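You operate a simulated robot arm through the tools that you are given. There is no shell and no other tool. Be economical: measure what you need, move in short steps, check, and stop when the job is done.

Carry out the task below with a simulated two-armed robot. There is one attempt and no reset: what you move stays moved.

JOB
Strip the filter block into the tray with two handles and carry that to the black mat.
Fine: vent first; hold the housing for its lock lever; carry with both hands.

Only the result counts: the job must be done as asked and must still hold three seconds after the hand-in. Knocking over, shifting, dropping, spilling or breaking anything else fails it.

ROBOT AND FRAMES
Two 7-joint arms with two-finger parallel grippers on one trunk, on a base that drives. Base frame: it is fixed to the floor where the robot stands at the start and does not move with it; the origin is under the middle of the robot, x ahead of it, y to its left, z up. Readings come in mm, rad, newtons and seconds.
The left shoulder is at the start at [60, 143, 978], the right one opposite. Places, roughly: filter vent lever [500, 0, 900]; filter lock lever [500, -200, 900]; tray with two handles [600, -400, 800]; black bench mat [600, 600, 800]; bolt with the red knob [600, 1400, 900]; bolt with the blue knob [600, 1000, 900]. Payload 1.57 kg a hand.
The tool frame of a hand sits at the grasp point between the pads (the TCP): z along the fingers, y along the line on which they close. The tips reach 30 mm beyond it. The gripper opens to 110 mm. The fingers are 24 mm wide and 12 mm thick; the gripper's body (48 by 112 mm) begins 78 mm behind the TCP.
Orientation is that of the tool frame in the base frame, as [roll, pitch, yaw] about the fixed x, y, z axes, in that order (R = Rz(yaw) Ry(pitch) Rx(roll)). With the fingers straight down and closing along the base's y, the tool's x points along the base's -x, its y along +y and its z along -z.

CONTROLS
- The arms move only by the tool apply_moves. It takes "left_moves", "right_moves" or both (then of equal length, played together; a hand with none holds still); each is a list of rows, each a list of 7 numbers: the shift along the base's x, y, z in cm, then the turn, a rotation vector about the base's x, y, z in rad, then the finger opening in cm, from 0 to 11. In form: [[x, y, z, rx, ry, rz, hand], ...]. A call has 1 to 10 rows; each row shifts and turns the commanded pose from where the row before left it. Each row takes 0.2 s and may step no farther than 50 mm and 0.15 rad from the row before; otherwise, or with a gripper value out of range, the whole call is refused. A pose out of reach is approached as far as the arm can. The call stops where the force on the tool passes 60 N (or 10 N more than at its start, if that is more) or the arm is blocked; 0.2 s more then pass. Each finger travels about 45 mm/s and halts on what it meets, pressing with about 34 N; the grip force reading is that of the motor and also rises with nothing between the fingers. The clock runs only during rows and for 0.2 s after the last one: add rows that do not move to give the fingers time. It gives the time, the measured TCP pose, the force on the tool (base axes), the opening and the grip force at its end, in the units of the frame above (readings bear some noise).
- Cameras (640 x 400 px; columns grow to the right, rows downward): "scene" is now at [47.2, -15.4, 1590.5]; the picture's right is [-0.19, -0.98, 0.00], its down [-0.72, 0.14, -0.67] and it looks along [0.66, -0.13, -0.74] (base axes); focal length 280 px, centre (320, 200). "left" rides on the left gripper at [70, -16, -141] in its tool frame; the picture's right is [0.23, 0.97, 0.00], its down [-0.85, 0.20, -0.48] and it looks along [-0.47, 0.11, 0.88] (tool axes); focal length 222 px, centre (320, 200). "right" rides on the right gripper at [70, 16, -141] in its tool frame; the picture's right is [-0.23, 0.97, 0.00], its down [-0.86, -0.20, -0.48] and it looks along [-0.47, -0.11, 0.88] (tool axes); focal length 222 px, centre (320, 200).
- camera(camera): a new picture of that camera. The clock stands still meanwhile.
- slide_trunk(by): slides the trunk up (or, below 0, down) by that many mm; the arms and the scene camera ride with it, the base frame stays. It gives what a move gives, with no picture.
- roll_base(legs): drives the robot by 1 to 6 legs, each [ahead, left, turn to the left] in mm, mm and rad, along the robot's own axes; the way and the turn of a leg run together, so that a leg with both is an arc; at most 1500 mm and 3.142 rad a leg. The arms and the cameras ride along, it lands a little off, and it stops where it bumps. It gives what a move gives.
- aim_head(pan, tilt): turns the head with the scene camera to pan (to the left, within 1.501 rad either way) and tilt (down, from -0.506 to 1.204), counted from straight ahead of the robot. It gives what a move gives.
- point_at(camera, pixels): for up to 12 pixels [column, row] of the newest picture of that camera ("zoom" is the newest enlarged one), the place [x, y, z] in the base frame of the surface seen there, good to about 2 mm. The clock stands still meanwhile.
- enlarge(camera, box): a new picture of the part [left, top, right, bottom] of that camera's present view, enlarged. The clock stands still meanwhile.
- sign_off(): hands the job in; it is judged then, once.

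Go step by step. Measure first, check grasps and placings, and put right what went wrong. The budget is 80 turns and 58 pictures, counting those below and the enlarged ones. Unless the task says otherwise, let go and move clear before handing in, and close with one line.

The tools are called after ">>>" as name(argument=value, ...) on one line, values as JSON. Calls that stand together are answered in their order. apply_moves: Moves the arms, as the interface text tells. Its arguments: {"type":"object","properties":{"left_moves":{"type":"array"},"right_moves":{"type":"array"}},"required":[]} The other tools are called the same way: slide_trunk (by) slides the trunk up or down; roll_base (legs) drives the base; aim_head (pan, tilt) turns the head that bears the scene camera; camera (camera) takes a picture; point_at (camera, pixels) gives the place of the surface under pixels of a picture; enlarge (camera, box) takes an enlarged picture of a part of a camera's view; sign_off () hands the job in.

At the start:

```text
time: 0.0
left_ee_pos: [496.4, 217.2, 1141.4]
left_ee_rot: [3.14, 0.0, 3.141]
left_wrist_force: [0.3, -0.5, 0.0]
left_finger_gap: 110.1
left_grip_force: 0.1
right_ee_pos: [492.5, -203.2, 1160.3]
right_ee_rot: [3.141, 0.003, 3.141]
right_wrist_force: [-0.4, -0.3, 0.4]
right_finger_gap: 110.1
right_grip_force: 0.1
trunk travel left (down, up): [-577.0, 13.0]
robot x, y, heading: [1.2, -4.7, 0.003]
head pan, tilt: [-0.19, 0.831]
```

scene: 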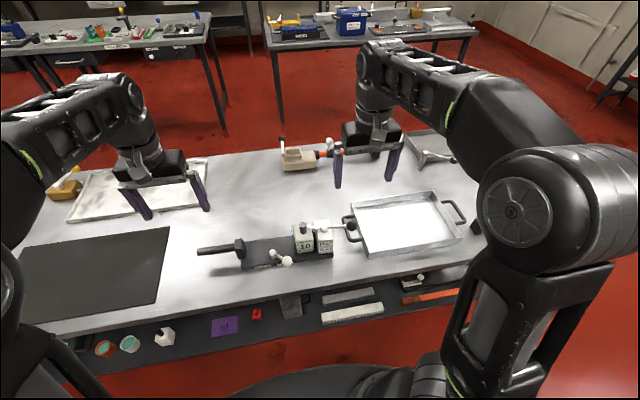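
right: 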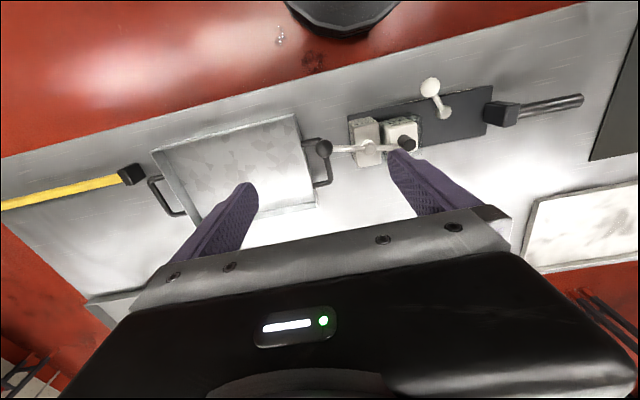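
left: 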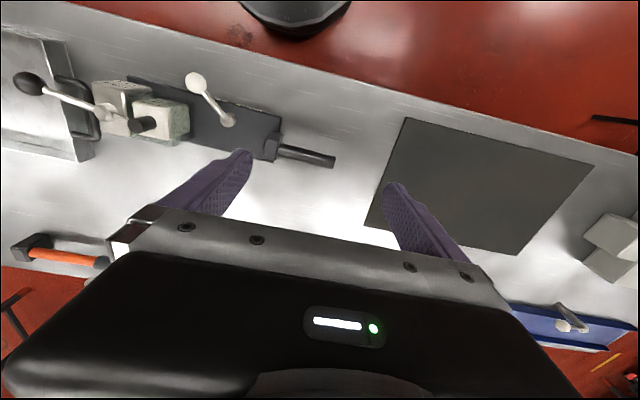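

The scene picture shows the filter block near (300,245), a tray at (405,220) and the black mat at (95,270). I'll enlarge these and measure.

>>> enlarge(camera="scene", box=[190, 190, 370, 302])

>>> enlarge(camera="left", box=[0, 40, 340, 250])

>>> enlarge(camera="right", box=[140, 60, 600, 260])

```text
3.56 times, centred on (280, 246) of scene
```

zoom: 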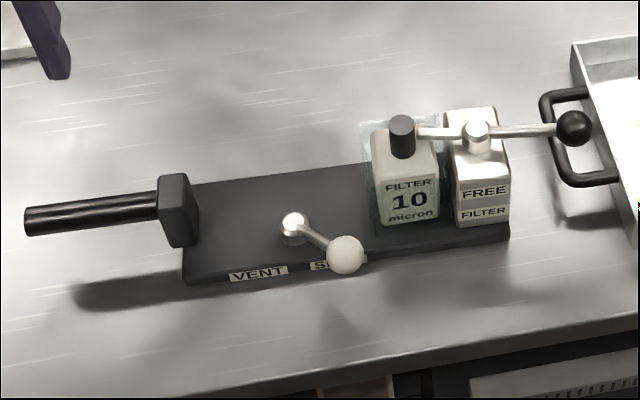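

```text
1.88 times, centred on (170, 145) of left
```

zoom: 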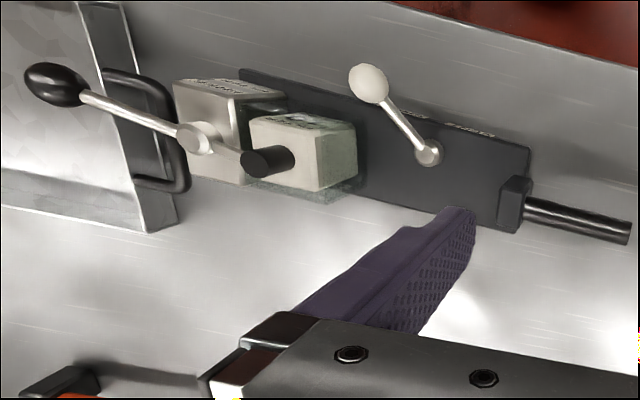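

```text
1.39 times, centred on (370, 160) of right
```

zoom: 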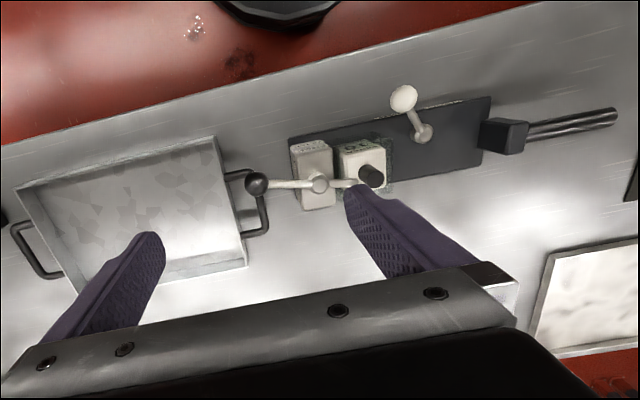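

The enlargements show a vent lever (white ball, now over "S…"), a 10-micron filter with a black stub and a lock lever with a black ball. The housing has a handle on its left end. I'll look closer at the labels and measure.

>>> enlarge(camera="scene", box=[285, 210, 365, 260])

>>> point_at(camera="zoom", pixels=[[112, 75], [330, 90], [510, 90], [100, 170], [150, 280], [370, 100], [420, 285], [360, 230], [20, 200]])

>>> enlarge(camera="scene", box=[230, 225, 310, 275])

>>> point_at(camera="scene", pixels=[[200, 251], [232, 248], [239, 242], [243, 268], [333, 257], [272, 252], [287, 261], [239, 256], [350, 238], [240, 239]])

```text
8.00 times, centred on (325, 235) of scene
```

zoom: 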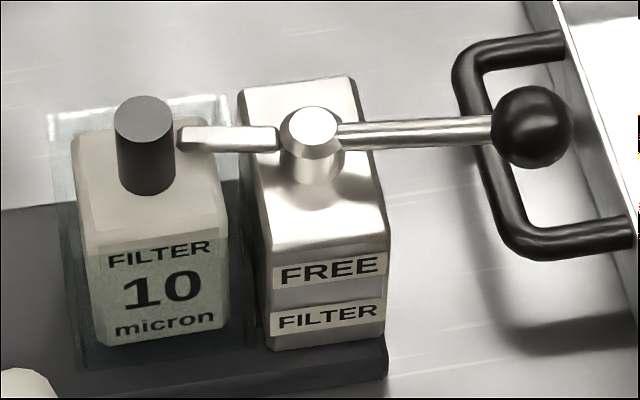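

```text
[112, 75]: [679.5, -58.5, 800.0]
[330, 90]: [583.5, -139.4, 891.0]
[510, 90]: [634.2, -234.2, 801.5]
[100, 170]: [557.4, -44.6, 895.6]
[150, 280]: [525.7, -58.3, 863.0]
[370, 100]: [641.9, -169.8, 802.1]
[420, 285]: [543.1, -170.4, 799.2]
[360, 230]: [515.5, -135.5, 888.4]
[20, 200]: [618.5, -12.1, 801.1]
```

```text
8.00 times, centred on (270, 250) of scene
```

zoom: 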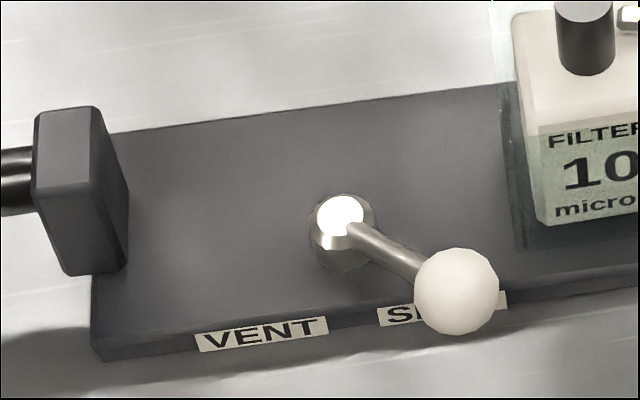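

```text
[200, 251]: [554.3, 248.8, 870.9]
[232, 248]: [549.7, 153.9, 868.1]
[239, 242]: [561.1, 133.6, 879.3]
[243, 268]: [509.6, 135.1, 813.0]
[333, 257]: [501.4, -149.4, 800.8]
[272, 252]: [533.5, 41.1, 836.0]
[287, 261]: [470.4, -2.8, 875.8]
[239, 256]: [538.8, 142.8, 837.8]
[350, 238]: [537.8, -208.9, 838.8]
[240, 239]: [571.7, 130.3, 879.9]
```

Next I measure lever details: pivots, balls, the latch bar and the stub.

>>> point_at(camera="zoom", pixels=[[342, 212], [345, 260], [375, 240], [410, 268], [457, 262], [457, 290], [450, 328], [262, 333], [400, 318], [582, 60], [520, 180], [585, 5]])

>>> enlarge(camera="scene", box=[285, 210, 365, 260])

```text
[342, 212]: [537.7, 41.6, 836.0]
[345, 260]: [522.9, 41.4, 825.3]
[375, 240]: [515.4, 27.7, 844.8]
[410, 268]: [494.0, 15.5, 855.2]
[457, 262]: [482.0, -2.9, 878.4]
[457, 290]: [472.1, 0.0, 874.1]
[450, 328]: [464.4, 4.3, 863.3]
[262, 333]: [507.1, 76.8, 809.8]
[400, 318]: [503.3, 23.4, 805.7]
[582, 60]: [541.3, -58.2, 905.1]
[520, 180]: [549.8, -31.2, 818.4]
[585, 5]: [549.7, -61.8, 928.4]
```

```text
8.00 times, centred on (325, 235) of scene
```

zoom: 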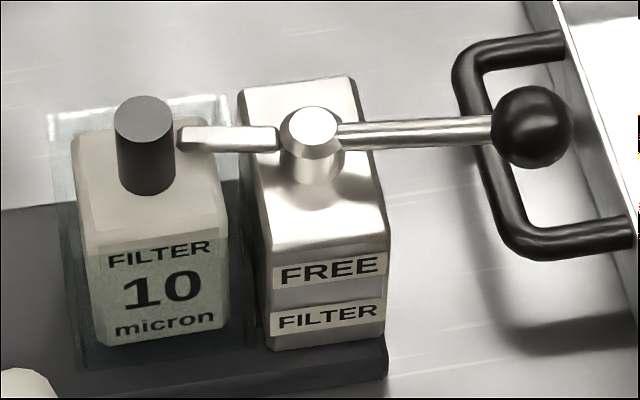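

>>> point_at(camera="zoom", pixels=[[145, 118], [148, 185], [230, 132], [190, 132], [315, 120], [318, 178], [420, 130], [530, 115], [530, 150], [90, 145], [205, 210], [265, 150]])

>>> point_at(camera="scene", pixels=[[350, 192], [432, 190], [462, 240], [369, 258], [345, 219], [358, 240], [350, 228], [447, 203], [463, 218], [405, 220], [456, 214], [420, 260]])

>>> point_at(camera="scene", pixels=[[168, 228], [155, 302], [21, 250], [10, 322], [95, 270], [68, 220], [196, 162], [300, 160], [60, 190], [130, 235], [450, 260], [415, 280]])

```text
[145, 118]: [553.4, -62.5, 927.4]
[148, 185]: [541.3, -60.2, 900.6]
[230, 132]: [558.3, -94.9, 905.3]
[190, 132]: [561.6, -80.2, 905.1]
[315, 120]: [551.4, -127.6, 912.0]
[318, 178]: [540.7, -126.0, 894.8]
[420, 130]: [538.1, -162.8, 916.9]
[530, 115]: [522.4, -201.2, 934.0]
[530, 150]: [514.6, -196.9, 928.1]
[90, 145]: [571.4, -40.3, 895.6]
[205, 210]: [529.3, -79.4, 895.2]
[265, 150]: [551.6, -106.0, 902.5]
```

```text
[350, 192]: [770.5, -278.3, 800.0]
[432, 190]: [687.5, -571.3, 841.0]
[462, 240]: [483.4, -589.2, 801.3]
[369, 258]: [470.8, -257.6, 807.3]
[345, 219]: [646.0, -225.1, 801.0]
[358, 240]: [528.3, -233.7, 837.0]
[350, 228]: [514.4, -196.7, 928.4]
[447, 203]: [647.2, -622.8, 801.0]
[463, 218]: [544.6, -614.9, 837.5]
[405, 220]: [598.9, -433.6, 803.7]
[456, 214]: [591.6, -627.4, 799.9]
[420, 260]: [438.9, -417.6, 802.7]
```

```text
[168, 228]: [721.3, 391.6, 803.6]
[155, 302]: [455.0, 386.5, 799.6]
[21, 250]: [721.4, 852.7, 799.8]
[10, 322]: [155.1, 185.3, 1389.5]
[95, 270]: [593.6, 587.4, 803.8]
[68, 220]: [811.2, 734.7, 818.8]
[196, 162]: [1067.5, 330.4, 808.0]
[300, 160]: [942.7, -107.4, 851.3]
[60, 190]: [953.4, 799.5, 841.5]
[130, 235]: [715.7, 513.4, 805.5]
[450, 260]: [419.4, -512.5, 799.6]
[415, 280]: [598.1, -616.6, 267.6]
```

The lock lever pivots at about (551,-127), with its ball at about (529,-203,919). The vent ball is at about (477,0,866) and the housing handle axis is near x 553, z 862. I'll measure the table's front edge before driving closer, and check the tray more closely.

>>> point_at(camera="scene", pixels=[[330, 285], [330, 290], [330, 295], [200, 315], [450, 265], [350, 310], [280, 330], [250, 370], [350, 290], [330, 302]])

>>> enlarge(camera="scene", box=[330, 175, 490, 275])

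>>> point_at(camera="zoom", pixels=[[50, 180], [75, 260], [60, 220], [95, 172], [118, 255], [538, 180], [520, 115], [538, 145], [440, 70], [155, 318], [530, 232], [100, 130]])

```text
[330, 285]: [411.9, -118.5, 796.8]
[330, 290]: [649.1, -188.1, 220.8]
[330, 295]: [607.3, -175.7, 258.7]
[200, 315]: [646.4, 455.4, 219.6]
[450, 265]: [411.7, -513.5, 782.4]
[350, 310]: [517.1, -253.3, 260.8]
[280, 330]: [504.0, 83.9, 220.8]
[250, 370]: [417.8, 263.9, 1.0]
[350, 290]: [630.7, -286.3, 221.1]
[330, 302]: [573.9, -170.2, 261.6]
```

```text
4.00 times, centred on (410, 225) of scene
```

zoom: 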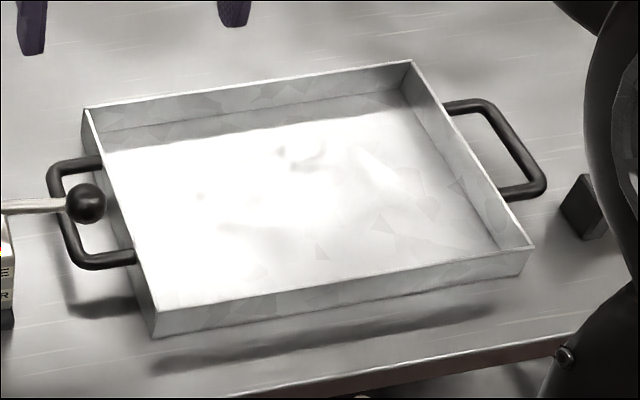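

```text
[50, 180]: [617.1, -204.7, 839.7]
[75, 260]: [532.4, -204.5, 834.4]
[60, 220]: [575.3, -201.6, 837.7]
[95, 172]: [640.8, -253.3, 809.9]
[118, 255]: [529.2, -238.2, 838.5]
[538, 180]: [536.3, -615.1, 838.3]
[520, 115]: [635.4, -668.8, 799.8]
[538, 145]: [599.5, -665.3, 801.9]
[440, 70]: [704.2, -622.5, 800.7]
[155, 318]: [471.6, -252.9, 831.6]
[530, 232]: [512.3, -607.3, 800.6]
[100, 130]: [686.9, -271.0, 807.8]
```

The table edge is at x≈412. The tray spans x 470–690 and y -250 to -572, with handle bars at y≈-202 and -618, z≈837. I'll drive 150 mm ahead so both hands reach.

>>> roll_base(legs=[[80, 5, 0], [70, 0, 0]])

```text
time: 1.7
left_ee_pos: [648.3, 222.4, 1140.7]
left_ee_rot: [-3.141, -0.001, -3.141]
left_wrist_force: [0.1, 0.7, 0.0]
left_finger_gap: 109.6
left_grip_force: 0.0
right_ee_pos: [643.6, -197.7, 1160.6]
right_ee_rot: [3.141, 0.0, 3.14]
right_wrist_force: [-0.3, -0.8, -0.7]
right_finger_gap: 110.3
right_grip_force: 0.0
trunk travel left (down, up): [-577.0, 13.0]
robot x, y, heading: [149.3, 4.7, 0.0]
head pan, tilt: [-0.19, 0.831]
```

The drive succeeded without a bump (robot at x 149). I'll bring the left hand above the housing handle, turned to close along x. The right hand goes above the vent ball, with its fingers perpendicular to the lever.

>>> apply_moves(left_moves=[[-0.95, -0.17, -1.8, 0, 0, -0.15, 7], [-0.95, -0.17, -1.8, 0, 0, -0.15, 7], [-0.95, -0.17, -1.8, 0, 0, -0.15, 7], [-0.95, -0.17, -1.8, 0, 0, -0.15, 7], [-0.95, -0.17, -1.8, 0, 0, -0.15, 7], [-0.95, -0.17, -1.8, 0, 0, -0.15, 7], [-0.95, -0.17, -1.8, 0, 0, -0.15, 7], [-0.95, -0.17, -1.8, 0, 0, -0.15, 7], [-0.95, -0.17, -1.8, 0, 0, -0.15, 7], [-0.95, -0.17, -1.8, 0, 0, -0.15, 7]], right_moves=[[-1.67, 1.98, -2.0, 0, 0, 0.059, 7], [-1.67, 1.98, -2.0, 0, 0, 0.059, 7], [-1.67, 1.98, -2.0, 0, 0, 0.059, 7], [-1.67, 1.98, -2.0, 0, 0, 0.059, 7], [-1.67, 1.98, -2.0, 0, 0, 0.059, 7], [-1.67, 1.98, -2.0, 0, 0, 0.059, 7], [-1.67, 1.98, -2.0, 0, 0, 0.059, 7], [-1.67, 1.98, -2.0, 0, 0, 0.059, 7], [-1.67, 1.98, -2.0, 0, 0, 0.059, 7], [-1.67, 1.98, -2.0, 0, 0, 0.059, 7]])

>>> camera(camera="scene")

>>> camera(camera="left")

>>> camera(camera="right")

```text
time: 3.9
left_ee_pos: [550.6, 204.8, 959.0]
left_ee_rot: [3.141, 0.0, 1.64]
left_wrist_force: [0.1, -0.2, 0.1]
left_finger_gap: 70.2
left_grip_force: 0.0
right_ee_pos: [475.1, 0.7, 960.7]
right_ee_rot: [3.14, 0.001, -2.552]
right_wrist_force: [-0.2, 0.4, 0.7]
right_finger_gap: 70.0
right_grip_force: 0.2
trunk travel left (down, up): [-577.0, 13.0]
robot x, y, heading: [152.2, 1.8, 0.001]
head pan, tilt: [-0.19, 0.831]
```

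```text
47 pictures are left
```

scene: 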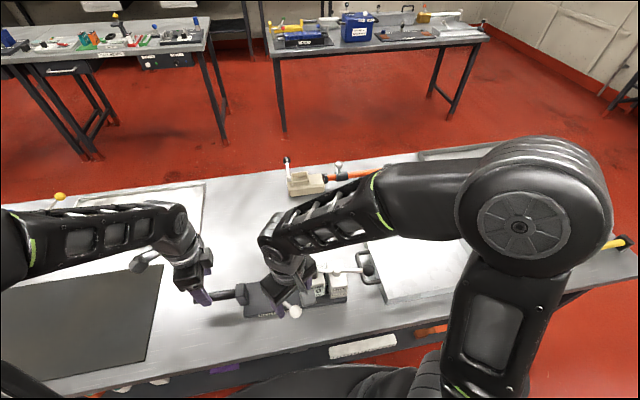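

```text
46 pictures are left
```

left: 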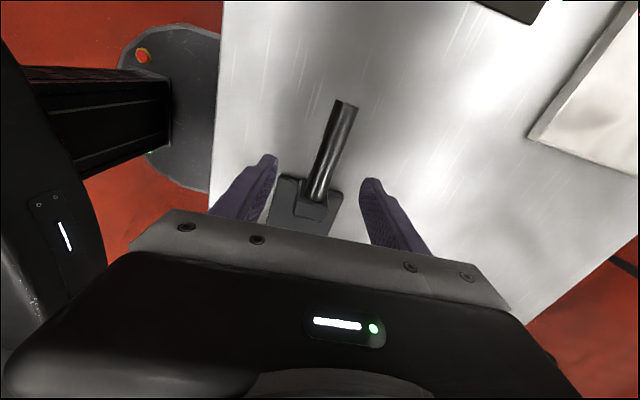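

```text
45 pictures are left
```

right: 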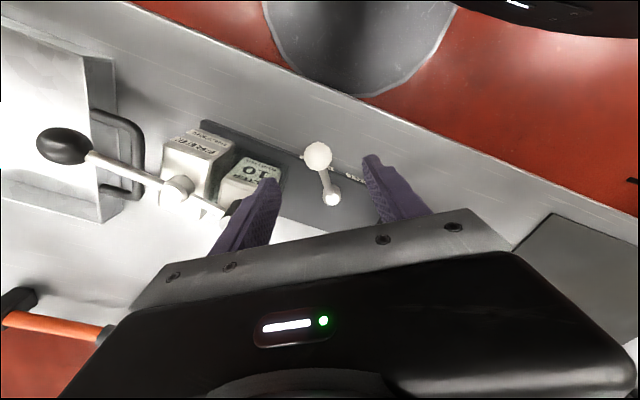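

Both hands are above their targets: the handle is at left px (335,150) and the vent ball at right px (318,155). I'll measure from these views.

>>> point_at(camera="left", pixels=[[344, 105], [332, 150], [317, 195], [325, 150], [342, 150], [305, 205]])

>>> point_at(camera="right", pixels=[[318, 155], [318, 145], [310, 155], [326, 155], [332, 197], [327, 180], [63, 146], [176, 186]])

```text
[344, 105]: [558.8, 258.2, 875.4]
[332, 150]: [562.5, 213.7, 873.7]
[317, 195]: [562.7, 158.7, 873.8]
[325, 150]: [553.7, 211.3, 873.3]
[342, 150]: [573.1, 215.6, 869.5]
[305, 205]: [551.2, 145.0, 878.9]
```

```text
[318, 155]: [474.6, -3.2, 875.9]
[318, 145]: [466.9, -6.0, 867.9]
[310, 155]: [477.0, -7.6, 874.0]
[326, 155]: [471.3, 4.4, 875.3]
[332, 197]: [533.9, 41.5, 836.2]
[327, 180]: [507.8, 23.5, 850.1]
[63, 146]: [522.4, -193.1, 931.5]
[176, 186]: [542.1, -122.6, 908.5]
```

The handle axis is at x≈563, z≈863 and the vent ball centre is at about (477,-1,862). I'll descend both hands with the fingers open.

>>> apply_moves(left_moves=[[0.4, 0, -2, 0, 0, -0.035, 7], [0.4, 0, -2, 0, 0, -0.035, 7], [0.4, 0, -2, 0, 0, 0, 6], [0, 0, -2, 0, 0, 0, 5], [0, 0, -1.6, 0, 0, 0, 5]], right_moves=[[0.1, -0.1, -2, 0, 0, 0, 7], [0.1, -0.1, -2, 0, 0, 0, 6], [0, 0, -2, 0, 0, 0, 6], [0, 0, -2, 0, 0, 0, 6], [0, 0, -1.6, 0, 0, 0, 6]])

>>> camera(camera="left")

>>> camera(camera="right")

```text
time: 5.1
left_ee_pos: [564.1, 205.1, 863.5]
left_ee_rot: [3.141, 0.001, 1.574]
left_wrist_force: [0.1, 0.0, 0.0]
left_finger_gap: 50.0
left_grip_force: 0.1
right_ee_pos: [476.6, -2.3, 865.8]
right_ee_rot: [-3.142, 0.002, -2.554]
right_wrist_force: [-0.8, 0.2, 0.5]
right_finger_gap: 59.7
right_grip_force: 0.1
trunk travel left (down, up): [-577.0, 13.0]
robot x, y, heading: [150.9, 4.7, 0.004]
head pan, tilt: [-0.19, 0.831]
```

```text
44 pictures are left
```

left: 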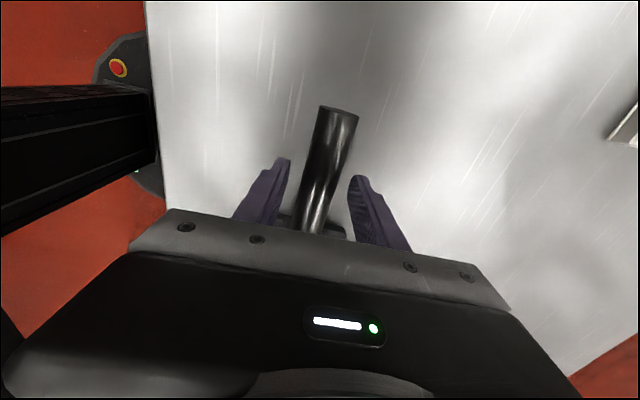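

```text
43 pictures are left
```

right: 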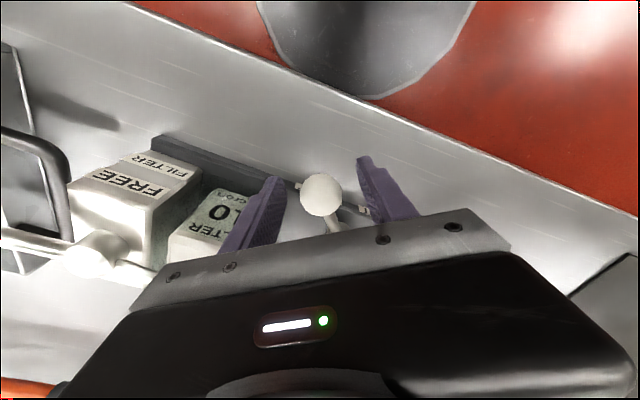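

The fingers straddle both the handle and the ball. I'll close the left hand on the handle and then the right on the ball.

>>> apply_moves(left_moves=[[0, 0, 0, 0, 0, 0, 3.0], [0, 0, 0, 0, 0, 0, 1.0], [0, 0, 0, 0, 0, 0, 0], [0, 0, 0, 0, 0, 0, 0], [0, 0, 0, 0, 0, 0, 0], [0, 0, 0, 0, 0, 0, 0]], right_moves=[[0, 0, 0, 0, 0, 0, 6], [0, 0, 0, 0, 0, 0, 6], [0, 0, 0, 0, 0, 0, 4], [0, 0, 0, 0, 0, 0, 2], [0, 0, 0, 0, 0, 0, 1], [0, 0, 0, 0, 0, 0, 1]])

```text
time: 6.5
left_ee_pos: [562.5, 205.1, 863.1]
left_ee_rot: [3.141, 0.001, 1.572]
left_wrist_force: [-2.9, 0.3, 0.5]
left_finger_gap: 26.0
left_grip_force: 34.5
right_ee_pos: [476.6, -1.9, 865.4]
right_ee_rot: [-3.141, 0.003, -2.551]
right_wrist_force: [1.3, -0.8, 0.5]
right_finger_gap: 31.1
right_grip_force: 32.8
trunk travel left (down, up): [-577.0, 13.0]
robot x, y, heading: [153.0, 4.9, 0.002]
head pan, tilt: [-0.19, 0.831]
```

Both grips hold (gaps 26 and 31 mm). I'll swing the vent ball along its arc towards the VENT label, starting with the first half.

>>> apply_moves(right_moves=[[-0.47, 0.73, 0, 0, 0, -0.12, 1], [-0.385, 0.79, 0, 0, 0, -0.12, 1], [-0.285, 0.82, 0, 0, 0, -0.12, 1], [-0.185, 0.85, 0, 0, 0, -0.12, 1], [-0.08, 0.87, 0, 0, 0, -0.12, 1]])

>>> camera(camera="right")

```text
time: 7.7
left_ee_pos: [562.7, 205.0, 863.8]
left_ee_rot: [3.141, 0.001, 1.571]
left_wrist_force: [-2.5, -1.1, 0.4]
left_finger_gap: 25.8
left_grip_force: 33.8
right_ee_pos: [462.7, 38.9, 865.6]
right_ee_rot: [3.141, 0.002, 3.127]
right_wrist_force: [0.7, 3.8, 2.6]
right_finger_gap: 30.9
right_grip_force: 33.8
trunk travel left (down, up): [-577.0, 13.0]
robot x, y, heading: [147.5, 3.4, 0.001]
head pan, tilt: [-0.19, 0.831]
```

```text
42 pictures are left
```

right: 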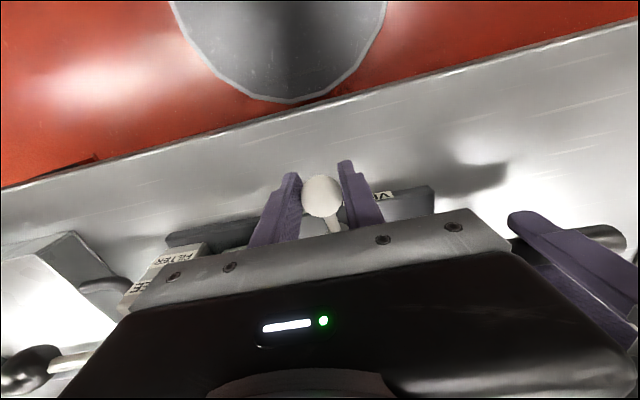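

The lever follows with low force. I'll continue the arc to the mirrored angle and watch the force.

>>> apply_moves(right_moves=[[0.025, 0.87, 0, 0, 0, -0.12, 1], [0.125, 0.86, 0, 0, 0, -0.12, 1], [0.225, 0.84, 0, 0, 0, -0.12, 1], [0.33, 0.81, 0, 0, 0, -0.12, 1], [0.425, 0.76, 0, 0, 0, -0.12, 1]])

>>> camera(camera="right")

```text
time: 8.9
left_ee_pos: [564.1, 207.7, 865.3]
left_ee_rot: [3.135, -0.003, 1.575]
left_wrist_force: [9.8, 19.3, 0.6]
left_finger_gap: 26.4
left_grip_force: 34.3
right_ee_pos: [472.0, 75.6, 862.1]
right_ee_rot: [-3.129, 0.002, 2.526]
right_wrist_force: [-10.8, -23.2, 11.8]
right_finger_gap: 31.3
right_grip_force: 34.6
trunk travel left (down, up): [-577.0, 13.0]
robot x, y, heading: [148.7, 6.5, -0.002]
head pan, tilt: [-0.19, 0.831]
```

```text
41 pictures are left
```

right: 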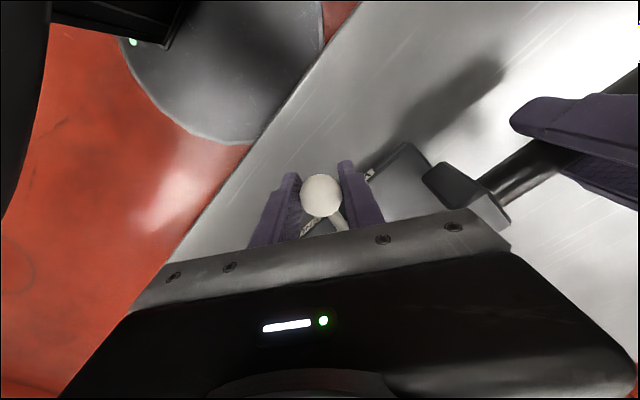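

The forces rose to about 23 N against the left hand, so the lever is at its VENT stop. I'll ease back 3 mm, open and lift clear.

>>> apply_moves(right_moves=[[-0.15, -0.3, 0, 0, 0, 0, 1], [0, 0, 0, 0, 0, 0, 3], [0, 0, 0, 0, 0, 0, 5], [0, 0, 0, 0, 0, 0, 6], [0, 0, 2, 0, 0, 0, 6], [0, 0, 3, 0, 0, 0, 6], [0, 0, 4, 0, 0, 0.1, 6], [0, -2, 4, 0, 0, 0.1, 6], [1, -4, 1, 0, 0, 0.1, 6], [1, -4, 0, 0, 0, 0.1, 6]])

>>> enlarge(camera="scene", box=[190, 230, 390, 355])

>>> camera(camera="right")

```text
time: 11.1
left_ee_pos: [563.1, 205.0, 864.2]
left_ee_rot: [-3.141, 0.0, 1.573]
left_wrist_force: [-2.2, -2.1, 0.5]
left_finger_gap: 25.8
left_grip_force: 34.3
right_ee_pos: [491.8, -24.6, 1005.2]
right_ee_rot: [-3.141, 0.002, 2.934]
right_wrist_force: [0.4, -0.9, 0.4]
right_finger_gap: 60.1
right_grip_force: 0.1
trunk travel left (down, up): [-577.0, 13.0]
robot x, y, heading: [150.6, 7.3, -0.001]
head pan, tilt: [-0.19, 0.831]
```

```text
3.20 times, centred on (290, 292) of scene
```

zoom: 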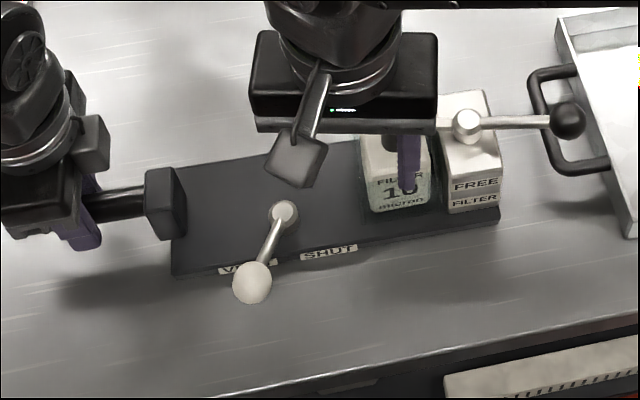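

```text
39 pictures are left
```

right: 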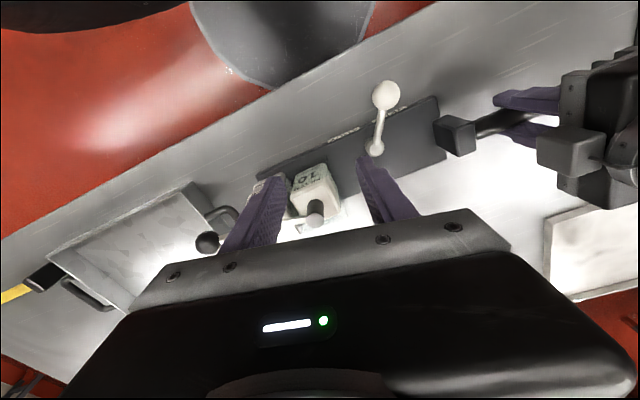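

The vent now points at VENT. Next I move the right hand above the lock lever ball, turned square to the lever.

>>> apply_moves(right_moves=[[0.35, -1.77, 0.3, 0, 0, 0.15, 6], [0.35, -1.77, 0.3, 0, 0, 0.15, 6], [0.35, -1.77, 0.3, 0, 0, 0.15, 6], [0.35, -1.77, 0.3, 0, 0, 0.15, 6], [0.35, -1.77, 0, 0, 0, 0.15, 6], [0.35, -1.77, 0, 0, 0, 0.15, 6], [0.35, -1.77, 0, 0, 0, 0.15, 6], [0.35, -1.77, 0, 0, 0, 0.15, 6], [0.35, -1.77, 0, 0, 0, 0.15, 6], [0.35, -1.77, 0, 0, 0, 0.15, 6]])

>>> camera(camera="right")

```text
time: 13.3
left_ee_pos: [563.3, 204.6, 864.7]
left_ee_rot: [3.141, 0.002, 1.571]
left_wrist_force: [-2.2, -0.8, -0.8]
left_finger_gap: 25.2
left_grip_force: 34.1
right_ee_pos: [527.6, -200.4, 1016.9]
right_ee_rot: [3.141, 0.004, -1.851]
right_wrist_force: [-0.3, 0.4, -0.1]
right_finger_gap: 59.9
right_grip_force: 0.0
trunk travel left (down, up): [-577.0, 13.0]
robot x, y, heading: [148.4, 3.8, -0.003]
head pan, tilt: [-0.19, 0.831]
```

```text
38 pictures are left
```

right: 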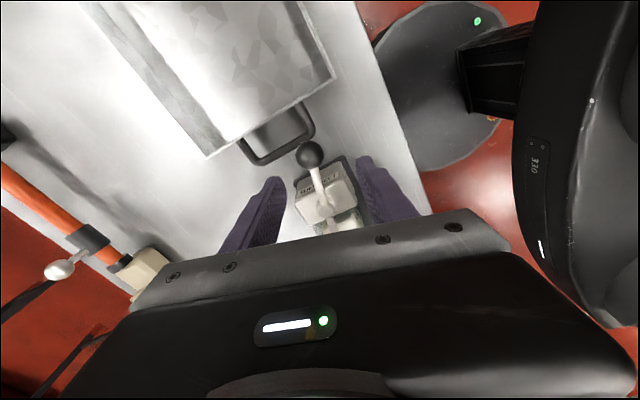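

The black ball is at right px (309,154) and there's some lettering at (320,183). I'll enlarge and measure.

>>> enlarge(camera="right", box=[260, 130, 380, 240])

>>> point_at(camera="right", pixels=[[309, 154], [302, 154], [317, 154], [309, 145], [313, 172], [320, 190], [325, 203]])

```text
3.64 times, centred on (320, 185) of right
```

zoom: 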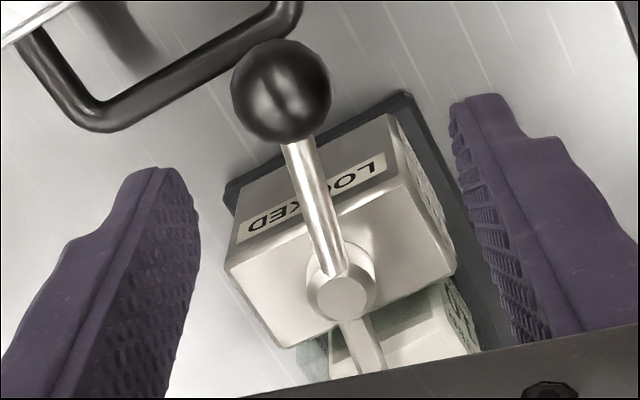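

```text
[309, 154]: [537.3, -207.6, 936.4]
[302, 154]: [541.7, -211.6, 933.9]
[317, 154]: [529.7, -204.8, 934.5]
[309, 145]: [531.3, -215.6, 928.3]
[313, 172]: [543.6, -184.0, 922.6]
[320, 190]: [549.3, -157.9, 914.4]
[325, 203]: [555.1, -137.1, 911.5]
```

The labels are clear: LOCKED faces -y and FREE faces -x, so the ball must swing towards the robot. Its centre is at about (534,-206,920). I'll descend and grip it.

>>> apply_moves(right_moves=[[0.3, -0.3, -2, 0, 0, 0, 6], [0.3, -0.3, -2, 0, 0, 0, 6], [0, 0, -2, 0, 0, 0, 6], [0, 0, -2, 0, 0, 0, 6], [0, 0, -1.6, 0, 0, 0, 6], [0, 0, 0, 0, 0, 0, 4], [0, 0, 0, 0, 0, 0, 2], [0, 0, 0, 0, 0, 0, 1], [0, 0, 0, 0, 0, 0, 1]])

>>> camera(camera="right")

```text
time: 15.3
left_ee_pos: [564.3, 204.8, 863.3]
left_ee_rot: [3.141, 0.0, 1.573]
left_wrist_force: [-1.6, 1.8, -0.2]
left_finger_gap: 25.7
left_grip_force: 34.2
right_ee_pos: [532.5, -207.7, 921.1]
right_ee_rot: [-3.141, 0.003, -1.854]
right_wrist_force: [3.3, -3.4, 1.5]
right_finger_gap: 31.4
right_grip_force: 29.1
trunk travel left (down, up): [-577.0, 13.0]
robot x, y, heading: [147.0, 3.3, 0.0]
head pan, tilt: [-0.19, 0.831]
```

```text
36 pictures are left
```

right: 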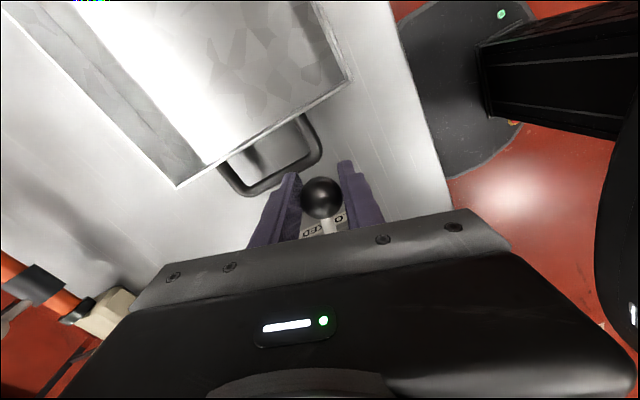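

The ball is gripped. I'll swing it in small arc steps towards FREE.

>>> apply_moves(right_moves=[[-0.94, 0.28, 0, 0, 0, -0.12, 1], [-0.9, 0.39, 0, 0, 0, -0.12, 1], [-0.85, 0.5, 0, 0, 0, -0.12, 1], [-0.78, 0.59, 0, 0, 0, -0.12, 1]])

```text
time: 16.3
left_ee_pos: [563.4, 204.5, 864.8]
left_ee_rot: [-3.14, 0.001, 1.572]
left_wrist_force: [-1.9, -2.8, 0.5]
left_finger_gap: 25.7
left_grip_force: 34.2
right_ee_pos: [499.1, -187.7, 920.9]
right_ee_rot: [3.141, 0.001, -2.334]
right_wrist_force: [4.2, 5.8, 0.2]
right_finger_gap: 30.8
right_grip_force: 33.8
trunk travel left (down, up): [-577.0, 13.0]
robot x, y, heading: [150.0, 3.4, -0.003]
head pan, tilt: [-0.19, 0.831]
```

It turns with low force, so I continue.

>>> apply_moves(right_moves=[[-0.705, 0.68, 0, 0, 0, -0.12, 1], [-0.62, 0.76, 0, 0, 0, -0.12, 1], [-0.525, 0.83, 0, 0, 0, -0.12, 1], [-0.42, 0.885, 0, 0, 0, -0.12, 1]])

>>> camera(camera="right")

```text
time: 17.3
left_ee_pos: [562.3, 204.7, 864.6]
left_ee_rot: [3.141, 0.001, 1.573]
left_wrist_force: [-1.8, -4.0, 0.9]
left_finger_gap: 25.5
left_grip_force: 33.4
right_ee_pos: [476.1, -158.1, 920.8]
right_ee_rot: [-3.14, 0.003, -2.816]
right_wrist_force: [1.3, 0.2, 10.4]
right_finger_gap: 30.8
right_grip_force: 33.8
trunk travel left (down, up): [-577.0, 13.0]
robot x, y, heading: [151.7, 6.7, -0.001]
head pan, tilt: [-0.19, 0.831]
```

```text
35 pictures are left
```

right: 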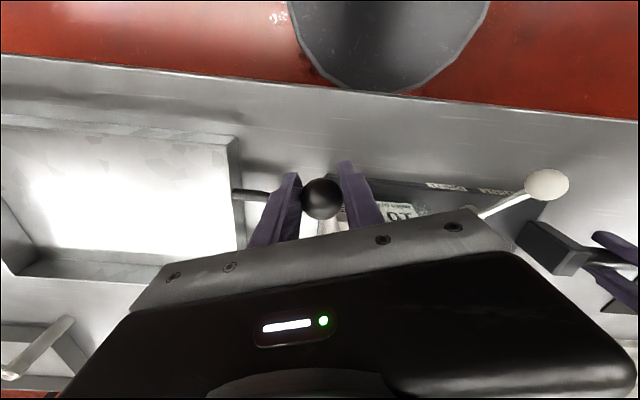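

>>> apply_moves(right_moves=[[-0.31, 0.93, 0, 0, 0, -0.12, 1], [-0.2, 0.96, 0, 0, 0, -0.12, 1], [-0.08, 0.98, 0, 0, 0, -0.12, 1]])

```text
time: 18.1
left_ee_pos: [562.8, 204.9, 864.1]
left_ee_rot: [3.141, -0.001, 1.571]
left_wrist_force: [-2.6, -3.3, -1.1]
left_finger_gap: 25.9
left_grip_force: 34.3
right_ee_pos: [469.9, -128.8, 922.1]
right_ee_rot: [-3.141, 0.001, 3.107]
right_wrist_force: [0.2, -1.8, 13.3]
right_finger_gap: 31.1
right_grip_force: 34.2
trunk travel left (down, up): [-577.0, 13.0]
robot x, y, heading: [150.6, 5.0, -0.003]
head pan, tilt: [-0.19, 0.831]
```

>>> apply_moves(right_moves=[[0.04, 0.98, 0, 0, 0, -0.12, 1], [0.15, 0.97, 0, 0, 0, -0.12, 1]])

>>> camera(camera="right")

```text
time: 18.7
left_ee_pos: [562.6, 208.2, 864.9]
left_ee_rot: [3.139, -0.002, 1.577]
left_wrist_force: [4.1, 20.3, 0.1]
left_finger_gap: 25.7
left_grip_force: 34.7
right_ee_pos: [471.1, -111.9, 921.0]
right_ee_rot: [-3.135, 0.001, 2.864]
right_wrist_force: [-3.2, -27.0, 15.9]
right_finger_gap: 31.1
right_grip_force: 33.8
trunk travel left (down, up): [-577.0, 13.0]
robot x, y, heading: [148.4, 6.3, -0.003]
head pan, tilt: [-0.19, 0.831]
```

```text
34 pictures are left
```

right: 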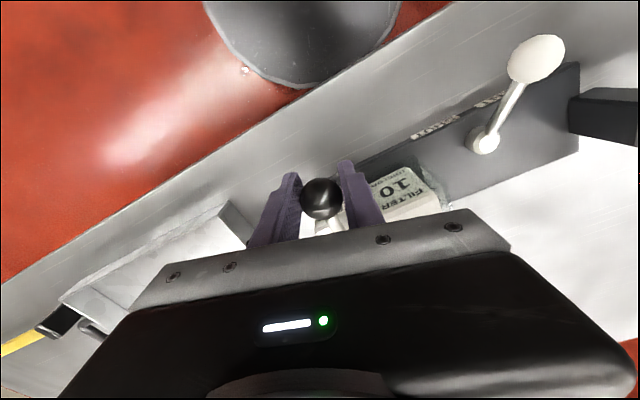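

The stop is reached (27 N, reacted at the left hand). I'll relax 3 mm, open, lift off and look.

>>> apply_moves(right_moves=[[0, -0.35, 0, 0, 0, 0, 1], [0, 0, 0, 0, 0, 0, 3], [0, 0, 0, 0, 0, 0, 5], [0, 0, 0, 0, 0, 0, 6], [0, 0, 2, 0, 0, 0, 6], [0, 0, 3, 0, 0, 0, 6], [0, -2, 4, 0, 0, 0.1, 6], [0, -3, 2, 0, 0, 0.1, 6], [0, -3, 0, 0, 0, 0.1, 6]])

>>> enlarge(camera="scene", box=[210, 230, 390, 342])

>>> camera(camera="right")

```text
time: 20.7
left_ee_pos: [562.7, 205.4, 863.7]
left_ee_rot: [-3.141, 0.0, 1.572]
left_wrist_force: [-2.3, -2.2, -0.9]
left_finger_gap: 25.4
left_grip_force: 33.6
right_ee_pos: [472.8, -192.4, 1029.8]
right_ee_rot: [3.141, -0.001, -3.115]
right_wrist_force: [0.8, 0.3, -0.2]
right_finger_gap: 59.8
right_grip_force: 0.1
trunk travel left (down, up): [-577.0, 13.0]
robot x, y, heading: [149.6, 6.5, -0.004]
head pan, tilt: [-0.19, 0.831]
```

```text
3.56 times, centred on (300, 286) of scene
```

zoom: 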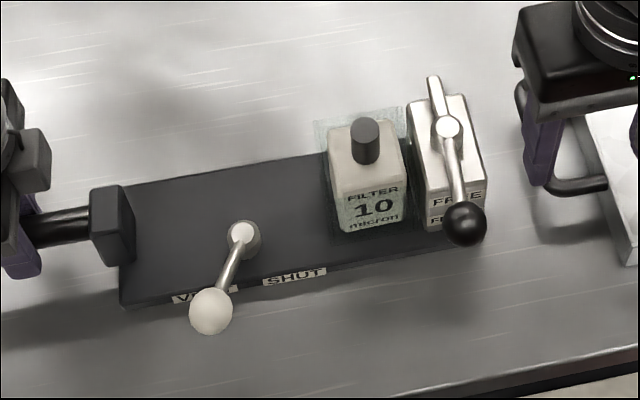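

```text
32 pictures are left
```

right: 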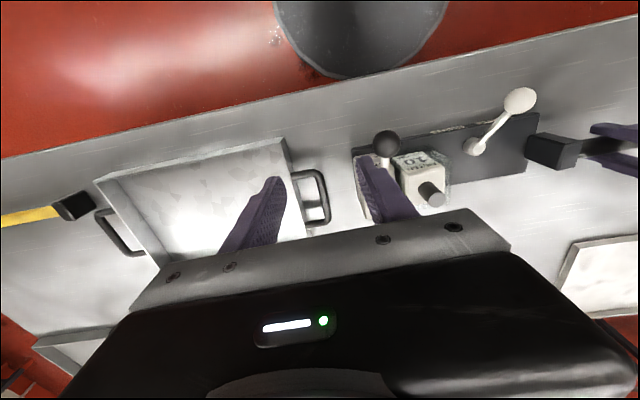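

The lock lever now points to FREE and the latch bar is off the filter. I'll measure the filter's knob and glass sleeve.

>>> enlarge(camera="scene", box=[290, 255, 354, 295])

>>> point_at(camera="zoom", pixels=[[120, 75], [121, 130], [85, 70], [155, 75], [120, 95], [20, 120], [165, 160], [25, 330], [35, 200], [140, 300], [340, 50], [270, 200]])

>>> point_at(camera="right", pixels=[[439, 201], [425, 188], [432, 195], [400, 160], [430, 155], [447, 172], [405, 195], [404, 180]])

```text
10.00 times, centred on (322, 275) of scene
```

zoom: 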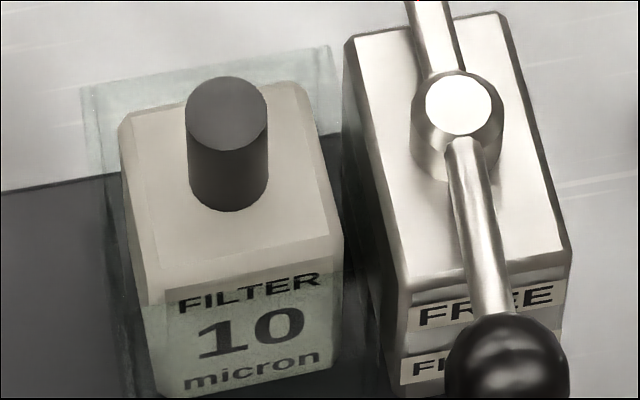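

```text
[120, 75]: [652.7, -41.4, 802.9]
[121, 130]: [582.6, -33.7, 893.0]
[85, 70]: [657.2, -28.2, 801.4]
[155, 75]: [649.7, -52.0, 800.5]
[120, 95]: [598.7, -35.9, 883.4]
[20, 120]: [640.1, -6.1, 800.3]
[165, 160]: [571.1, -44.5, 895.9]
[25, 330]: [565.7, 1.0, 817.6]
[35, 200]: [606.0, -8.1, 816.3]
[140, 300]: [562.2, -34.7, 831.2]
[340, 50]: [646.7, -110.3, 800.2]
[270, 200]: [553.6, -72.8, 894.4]
```

```text
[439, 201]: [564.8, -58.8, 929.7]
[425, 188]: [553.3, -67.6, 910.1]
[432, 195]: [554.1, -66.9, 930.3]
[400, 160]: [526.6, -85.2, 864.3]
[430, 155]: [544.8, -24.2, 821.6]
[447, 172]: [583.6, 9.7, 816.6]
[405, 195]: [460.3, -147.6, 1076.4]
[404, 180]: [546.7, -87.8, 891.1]
```

The knob top is at z≈930 and the glass rim at about z 883. I'll turn the hand to close along x, away from the lock block, and hover above the knob.

>>> apply_moves(right_moves=[[0.85, 1.3, 0, 0, 0, 0.15, 6], [0.85, 1.3, 0, 0, 0, 0.15, 6], [0.85, 1.3, 0, 0, 0, 0.15, 6], [0.85, 1.3, 0, 0, 0, 0.15, 6], [0.85, 1.3, 0, 0, 0, 0.15, 6], [0.85, 1.3, 0, 0, 0, 0.15, 6], [0.85, 1.3, 0, 0, 0, 0.15, 6], [0.85, 1.3, 0, 0, 0, 0.15, 6], [0.85, 1.3, 0, 0, 0, 0.15, 6], [0.85, 1.3, 0, 0, 0, 0.15, 6]])

>>> enlarge(camera="right", box=[240, 120, 400, 220])

```text
time: 22.9
left_ee_pos: [562.7, 205.1, 864.0]
left_ee_rot: [-3.141, 0.0, 1.572]
left_wrist_force: [-1.2, 2.0, -1.1]
left_finger_gap: 25.2
left_grip_force: 33.9
right_ee_pos: [556.9, -60.4, 1031.5]
right_ee_rot: [3.141, 0.003, -1.613]
right_wrist_force: [0.8, -0.2, -0.5]
right_finger_gap: 59.8
right_grip_force: 0.0
trunk travel left (down, up): [-577.0, 13.0]
robot x, y, heading: [151.9, 4.1, 0.003]
head pan, tilt: [-0.19, 0.831]
```

```text
4.00 times, centred on (320, 170) of right
```

zoom: 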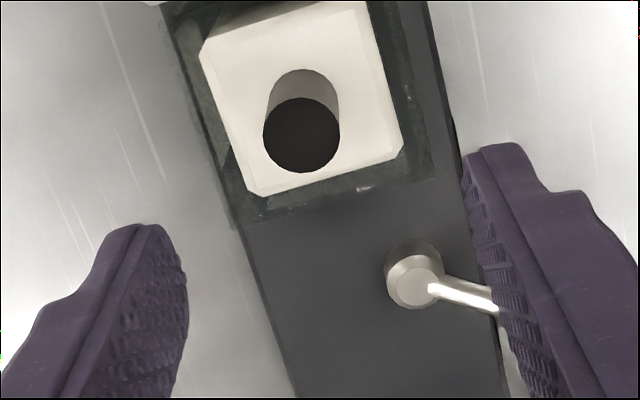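

>>> point_at(camera="zoom", pixels=[[302, 135], [270, 135], [335, 135], [302, 102], [302, 168], [215, 60], [395, 140], [265, 185], [355, 10], [360, 188], [250, 215], [420, 175]])

```text
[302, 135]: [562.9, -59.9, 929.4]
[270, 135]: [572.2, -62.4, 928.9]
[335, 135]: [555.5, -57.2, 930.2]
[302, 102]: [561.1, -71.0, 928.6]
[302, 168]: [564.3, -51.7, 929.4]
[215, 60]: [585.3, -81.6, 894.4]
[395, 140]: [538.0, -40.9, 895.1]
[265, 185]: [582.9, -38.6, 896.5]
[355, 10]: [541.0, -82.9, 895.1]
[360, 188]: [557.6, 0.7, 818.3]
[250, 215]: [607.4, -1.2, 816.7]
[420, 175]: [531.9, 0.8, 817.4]
```

The knob centre is (563,-60.5) with its top at 929, and the filter shoulder is at 895. I'll descend so the tips stop just above the shoulder, then close.

>>> apply_moves(right_moves=[[0.3, 0, -2, 0, 0, 0.04, 6], [0.3, 0, -2, 0, 0, 0, 5], [0, 0, -2, 0, 0, 0, 5], [0, 0, -2, 0, 0, 0, 5], [0, 0, -1.5, 0, 0, 0, 5], [0, 0, -0.8, 0, 0, 0, 5], [0, 0, 0, 0, 0, 0, 3], [0, 0, 0, 0, 0, 0, 1], [0, 0, 0, 0, 0, 0, 0], [0, 0, 0, 0, 0, 0, 0]])

>>> camera(camera="right")

```text
time: 25.1
left_ee_pos: [563.6, 205.0, 863.9]
left_ee_rot: [-3.141, -0.001, 1.573]
left_wrist_force: [-1.6, -1.7, 0.2]
left_finger_gap: 25.0
left_grip_force: 33.8
right_ee_pos: [562.2, -61.6, 929.0]
right_ee_rot: [3.142, 0.003, -1.575]
right_wrist_force: [-0.5, 0.0, -0.8]
right_finger_gap: 20.8
right_grip_force: 33.3
trunk travel left (down, up): [-577.0, 13.0]
robot x, y, heading: [150.3, 6.2, -0.0]
head pan, tilt: [-0.19, 0.831]
```

```text
29 pictures are left
```

right: 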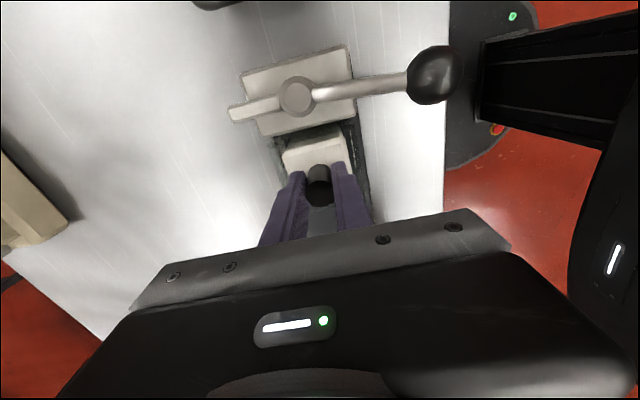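

The knob is gripped (gap 20.8). I'll lift straight up slowly.

>>> apply_moves(right_moves=[[0, 0, 0.6, 0, 0, 0, 0], [0, 0, 1, 0, 0, 0, 0], [0, 0, 1.4, 0, 0, 0, 0], [0, 0, 1.5, 0, 0, 0, 0]])

>>> camera(camera="right")

```text
time: 26.1
left_ee_pos: [562.3, 204.8, 863.7]
left_ee_rot: [-3.141, -0.002, 1.572]
left_wrist_force: [0.0, -0.6, 2.1]
left_finger_gap: 25.2
left_grip_force: 34.0
right_ee_pos: [562.9, -61.7, 972.9]
right_ee_rot: [-3.141, 0.003, -1.575]
right_wrist_force: [0.1, 0.0, -1.3]
right_finger_gap: 21.1
right_grip_force: 34.1
trunk travel left (down, up): [-577.0, 13.0]
robot x, y, heading: [152.8, 4.4, 0.004]
head pan, tilt: [-0.19, 0.831]
```

```text
28 pictures are left
```

right: 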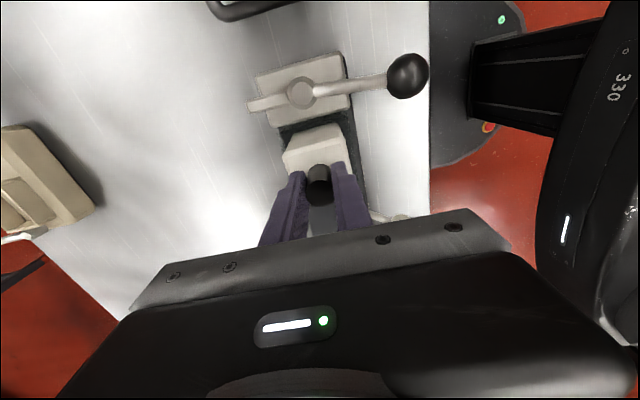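

The filter comes up with the hand. I'll lift it well clear, then release the housing handle and raise the left hand.

>>> apply_moves(right_moves=[[0, 0, 1.5, 0, 0, 0, 0], [0, 0, 1.5, 0, 0, 0, 0], [0, 0, 1.5, 0, 0, 0, 0], [0, 0, 1.5, 0, 0, 0, 0], [0, 0, 1.5, 0, 0, 0, 0], [0, 0, 1.5, 0, 0, 0, 0], [0, 0, 1, 0, 0, 0, 0], [0, 0, 1, 0, 0, 0, 0]])

>>> apply_moves(left_moves=[[0, 0, 0, 0, 0, 0, 4], [0, 0, 0, 0, 0, 0, 5.5], [0, 0, 0, 0, 0, 0, 6], [0, 0, 1.5, 0, 0, 0, 6], [0, 0, 3, 0, 0, 0, 6], [0, 0, 4, 0, 0, 0, 6], [0, 0, 4, 0, 0, 0, 6], [0, 0, 4, 0, 0, 0, 6], [0, 0, 4, 0, 0, 0, 6], [0, 0, 2, 0, 0, 0, 6]])

>>> camera(camera="scene")

```text
time: 27.9
left_ee_pos: [565.0, 205.2, 863.8]
left_ee_rot: [-3.14, -0.001, 1.571]
left_wrist_force: [-1.1, -0.8, 0.2]
left_finger_gap: 25.1
left_grip_force: 34.0
right_ee_pos: [562.6, -61.9, 1083.6]
right_ee_rot: [-3.141, 0.002, -1.573]
right_wrist_force: [1.2, -0.3, 0.6]
right_finger_gap: 0.0
right_grip_force: 20.9
trunk travel left (down, up): [-577.0, 13.0]
robot x, y, heading: [149.9, 3.1, -0.005]
head pan, tilt: [-0.19, 0.831]
```

```text
time: 30.1
left_ee_pos: [562.3, 205.5, 1088.5]
left_ee_rot: [-3.141, 0.0, 1.57]
left_wrist_force: [-0.2, 0.4, -0.2]
left_finger_gap: 60.2
left_grip_force: 0.1
right_ee_pos: [562.9, -61.5, 1083.3]
right_ee_rot: [-3.141, 0.002, -1.574]
right_wrist_force: [-0.4, -1.0, 0.4]
right_finger_gap: 0.0
right_grip_force: 21.0
trunk travel left (down, up): [-577.0, 13.0]
robot x, y, heading: [149.5, 4.9, -0.004]
head pan, tilt: [-0.19, 0.831]
```

```text
27 pictures are left
```

scene: 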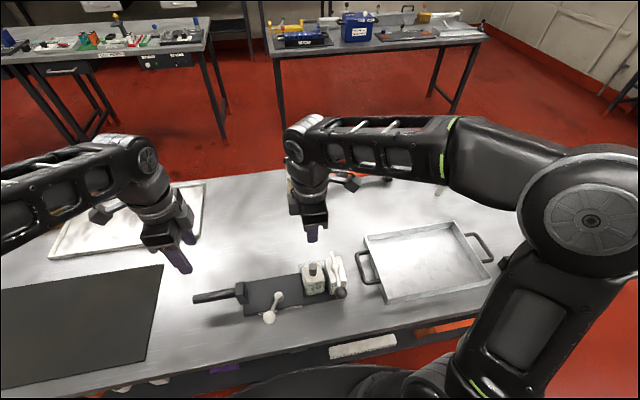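

The right gap reads 0.0, so the filter slipped out of the fingers during the lift. At px (313,278) it seems to be back in its sleeve. I'll look closely.

>>> enlarge(camera="scene", box=[270, 240, 366, 300])

>>> point_at(camera="zoom", pixels=[[285, 185], [285, 240], [220, 210], [340, 215], [350, 290], [245, 350], [330, 335], [245, 290], [245, 155], [420, 200]])

>>> enlarge(camera="right", box=[220, 60, 420, 220])

```text
6.67 times, centred on (318, 270) of scene
```

zoom: 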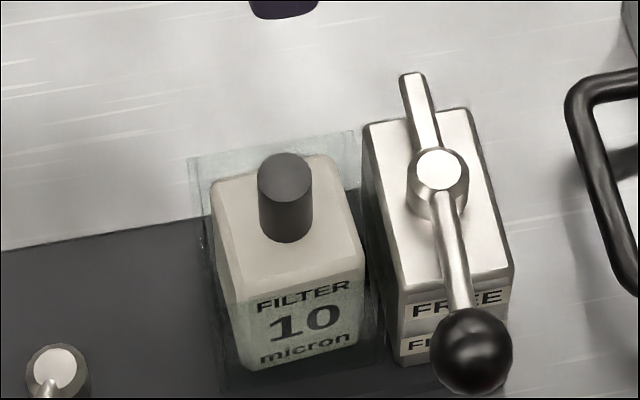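

```text
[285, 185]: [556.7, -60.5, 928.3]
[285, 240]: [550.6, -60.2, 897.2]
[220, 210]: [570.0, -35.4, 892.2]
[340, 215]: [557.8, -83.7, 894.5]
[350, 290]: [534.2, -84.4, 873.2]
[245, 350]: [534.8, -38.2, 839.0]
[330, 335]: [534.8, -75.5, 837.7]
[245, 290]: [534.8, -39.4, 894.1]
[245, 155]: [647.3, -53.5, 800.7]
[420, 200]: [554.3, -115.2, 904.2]
```

```text
2.50 times, centred on (320, 140) of right
```

zoom: 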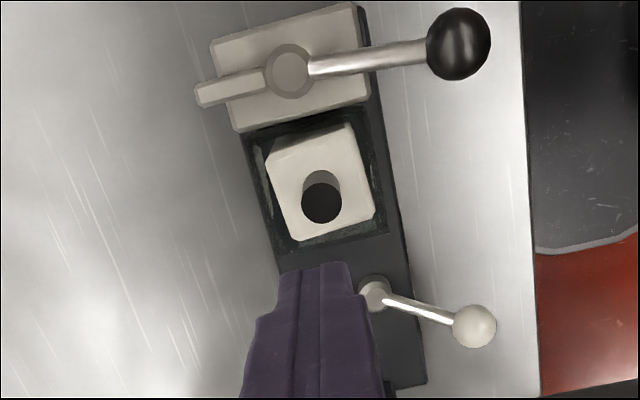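

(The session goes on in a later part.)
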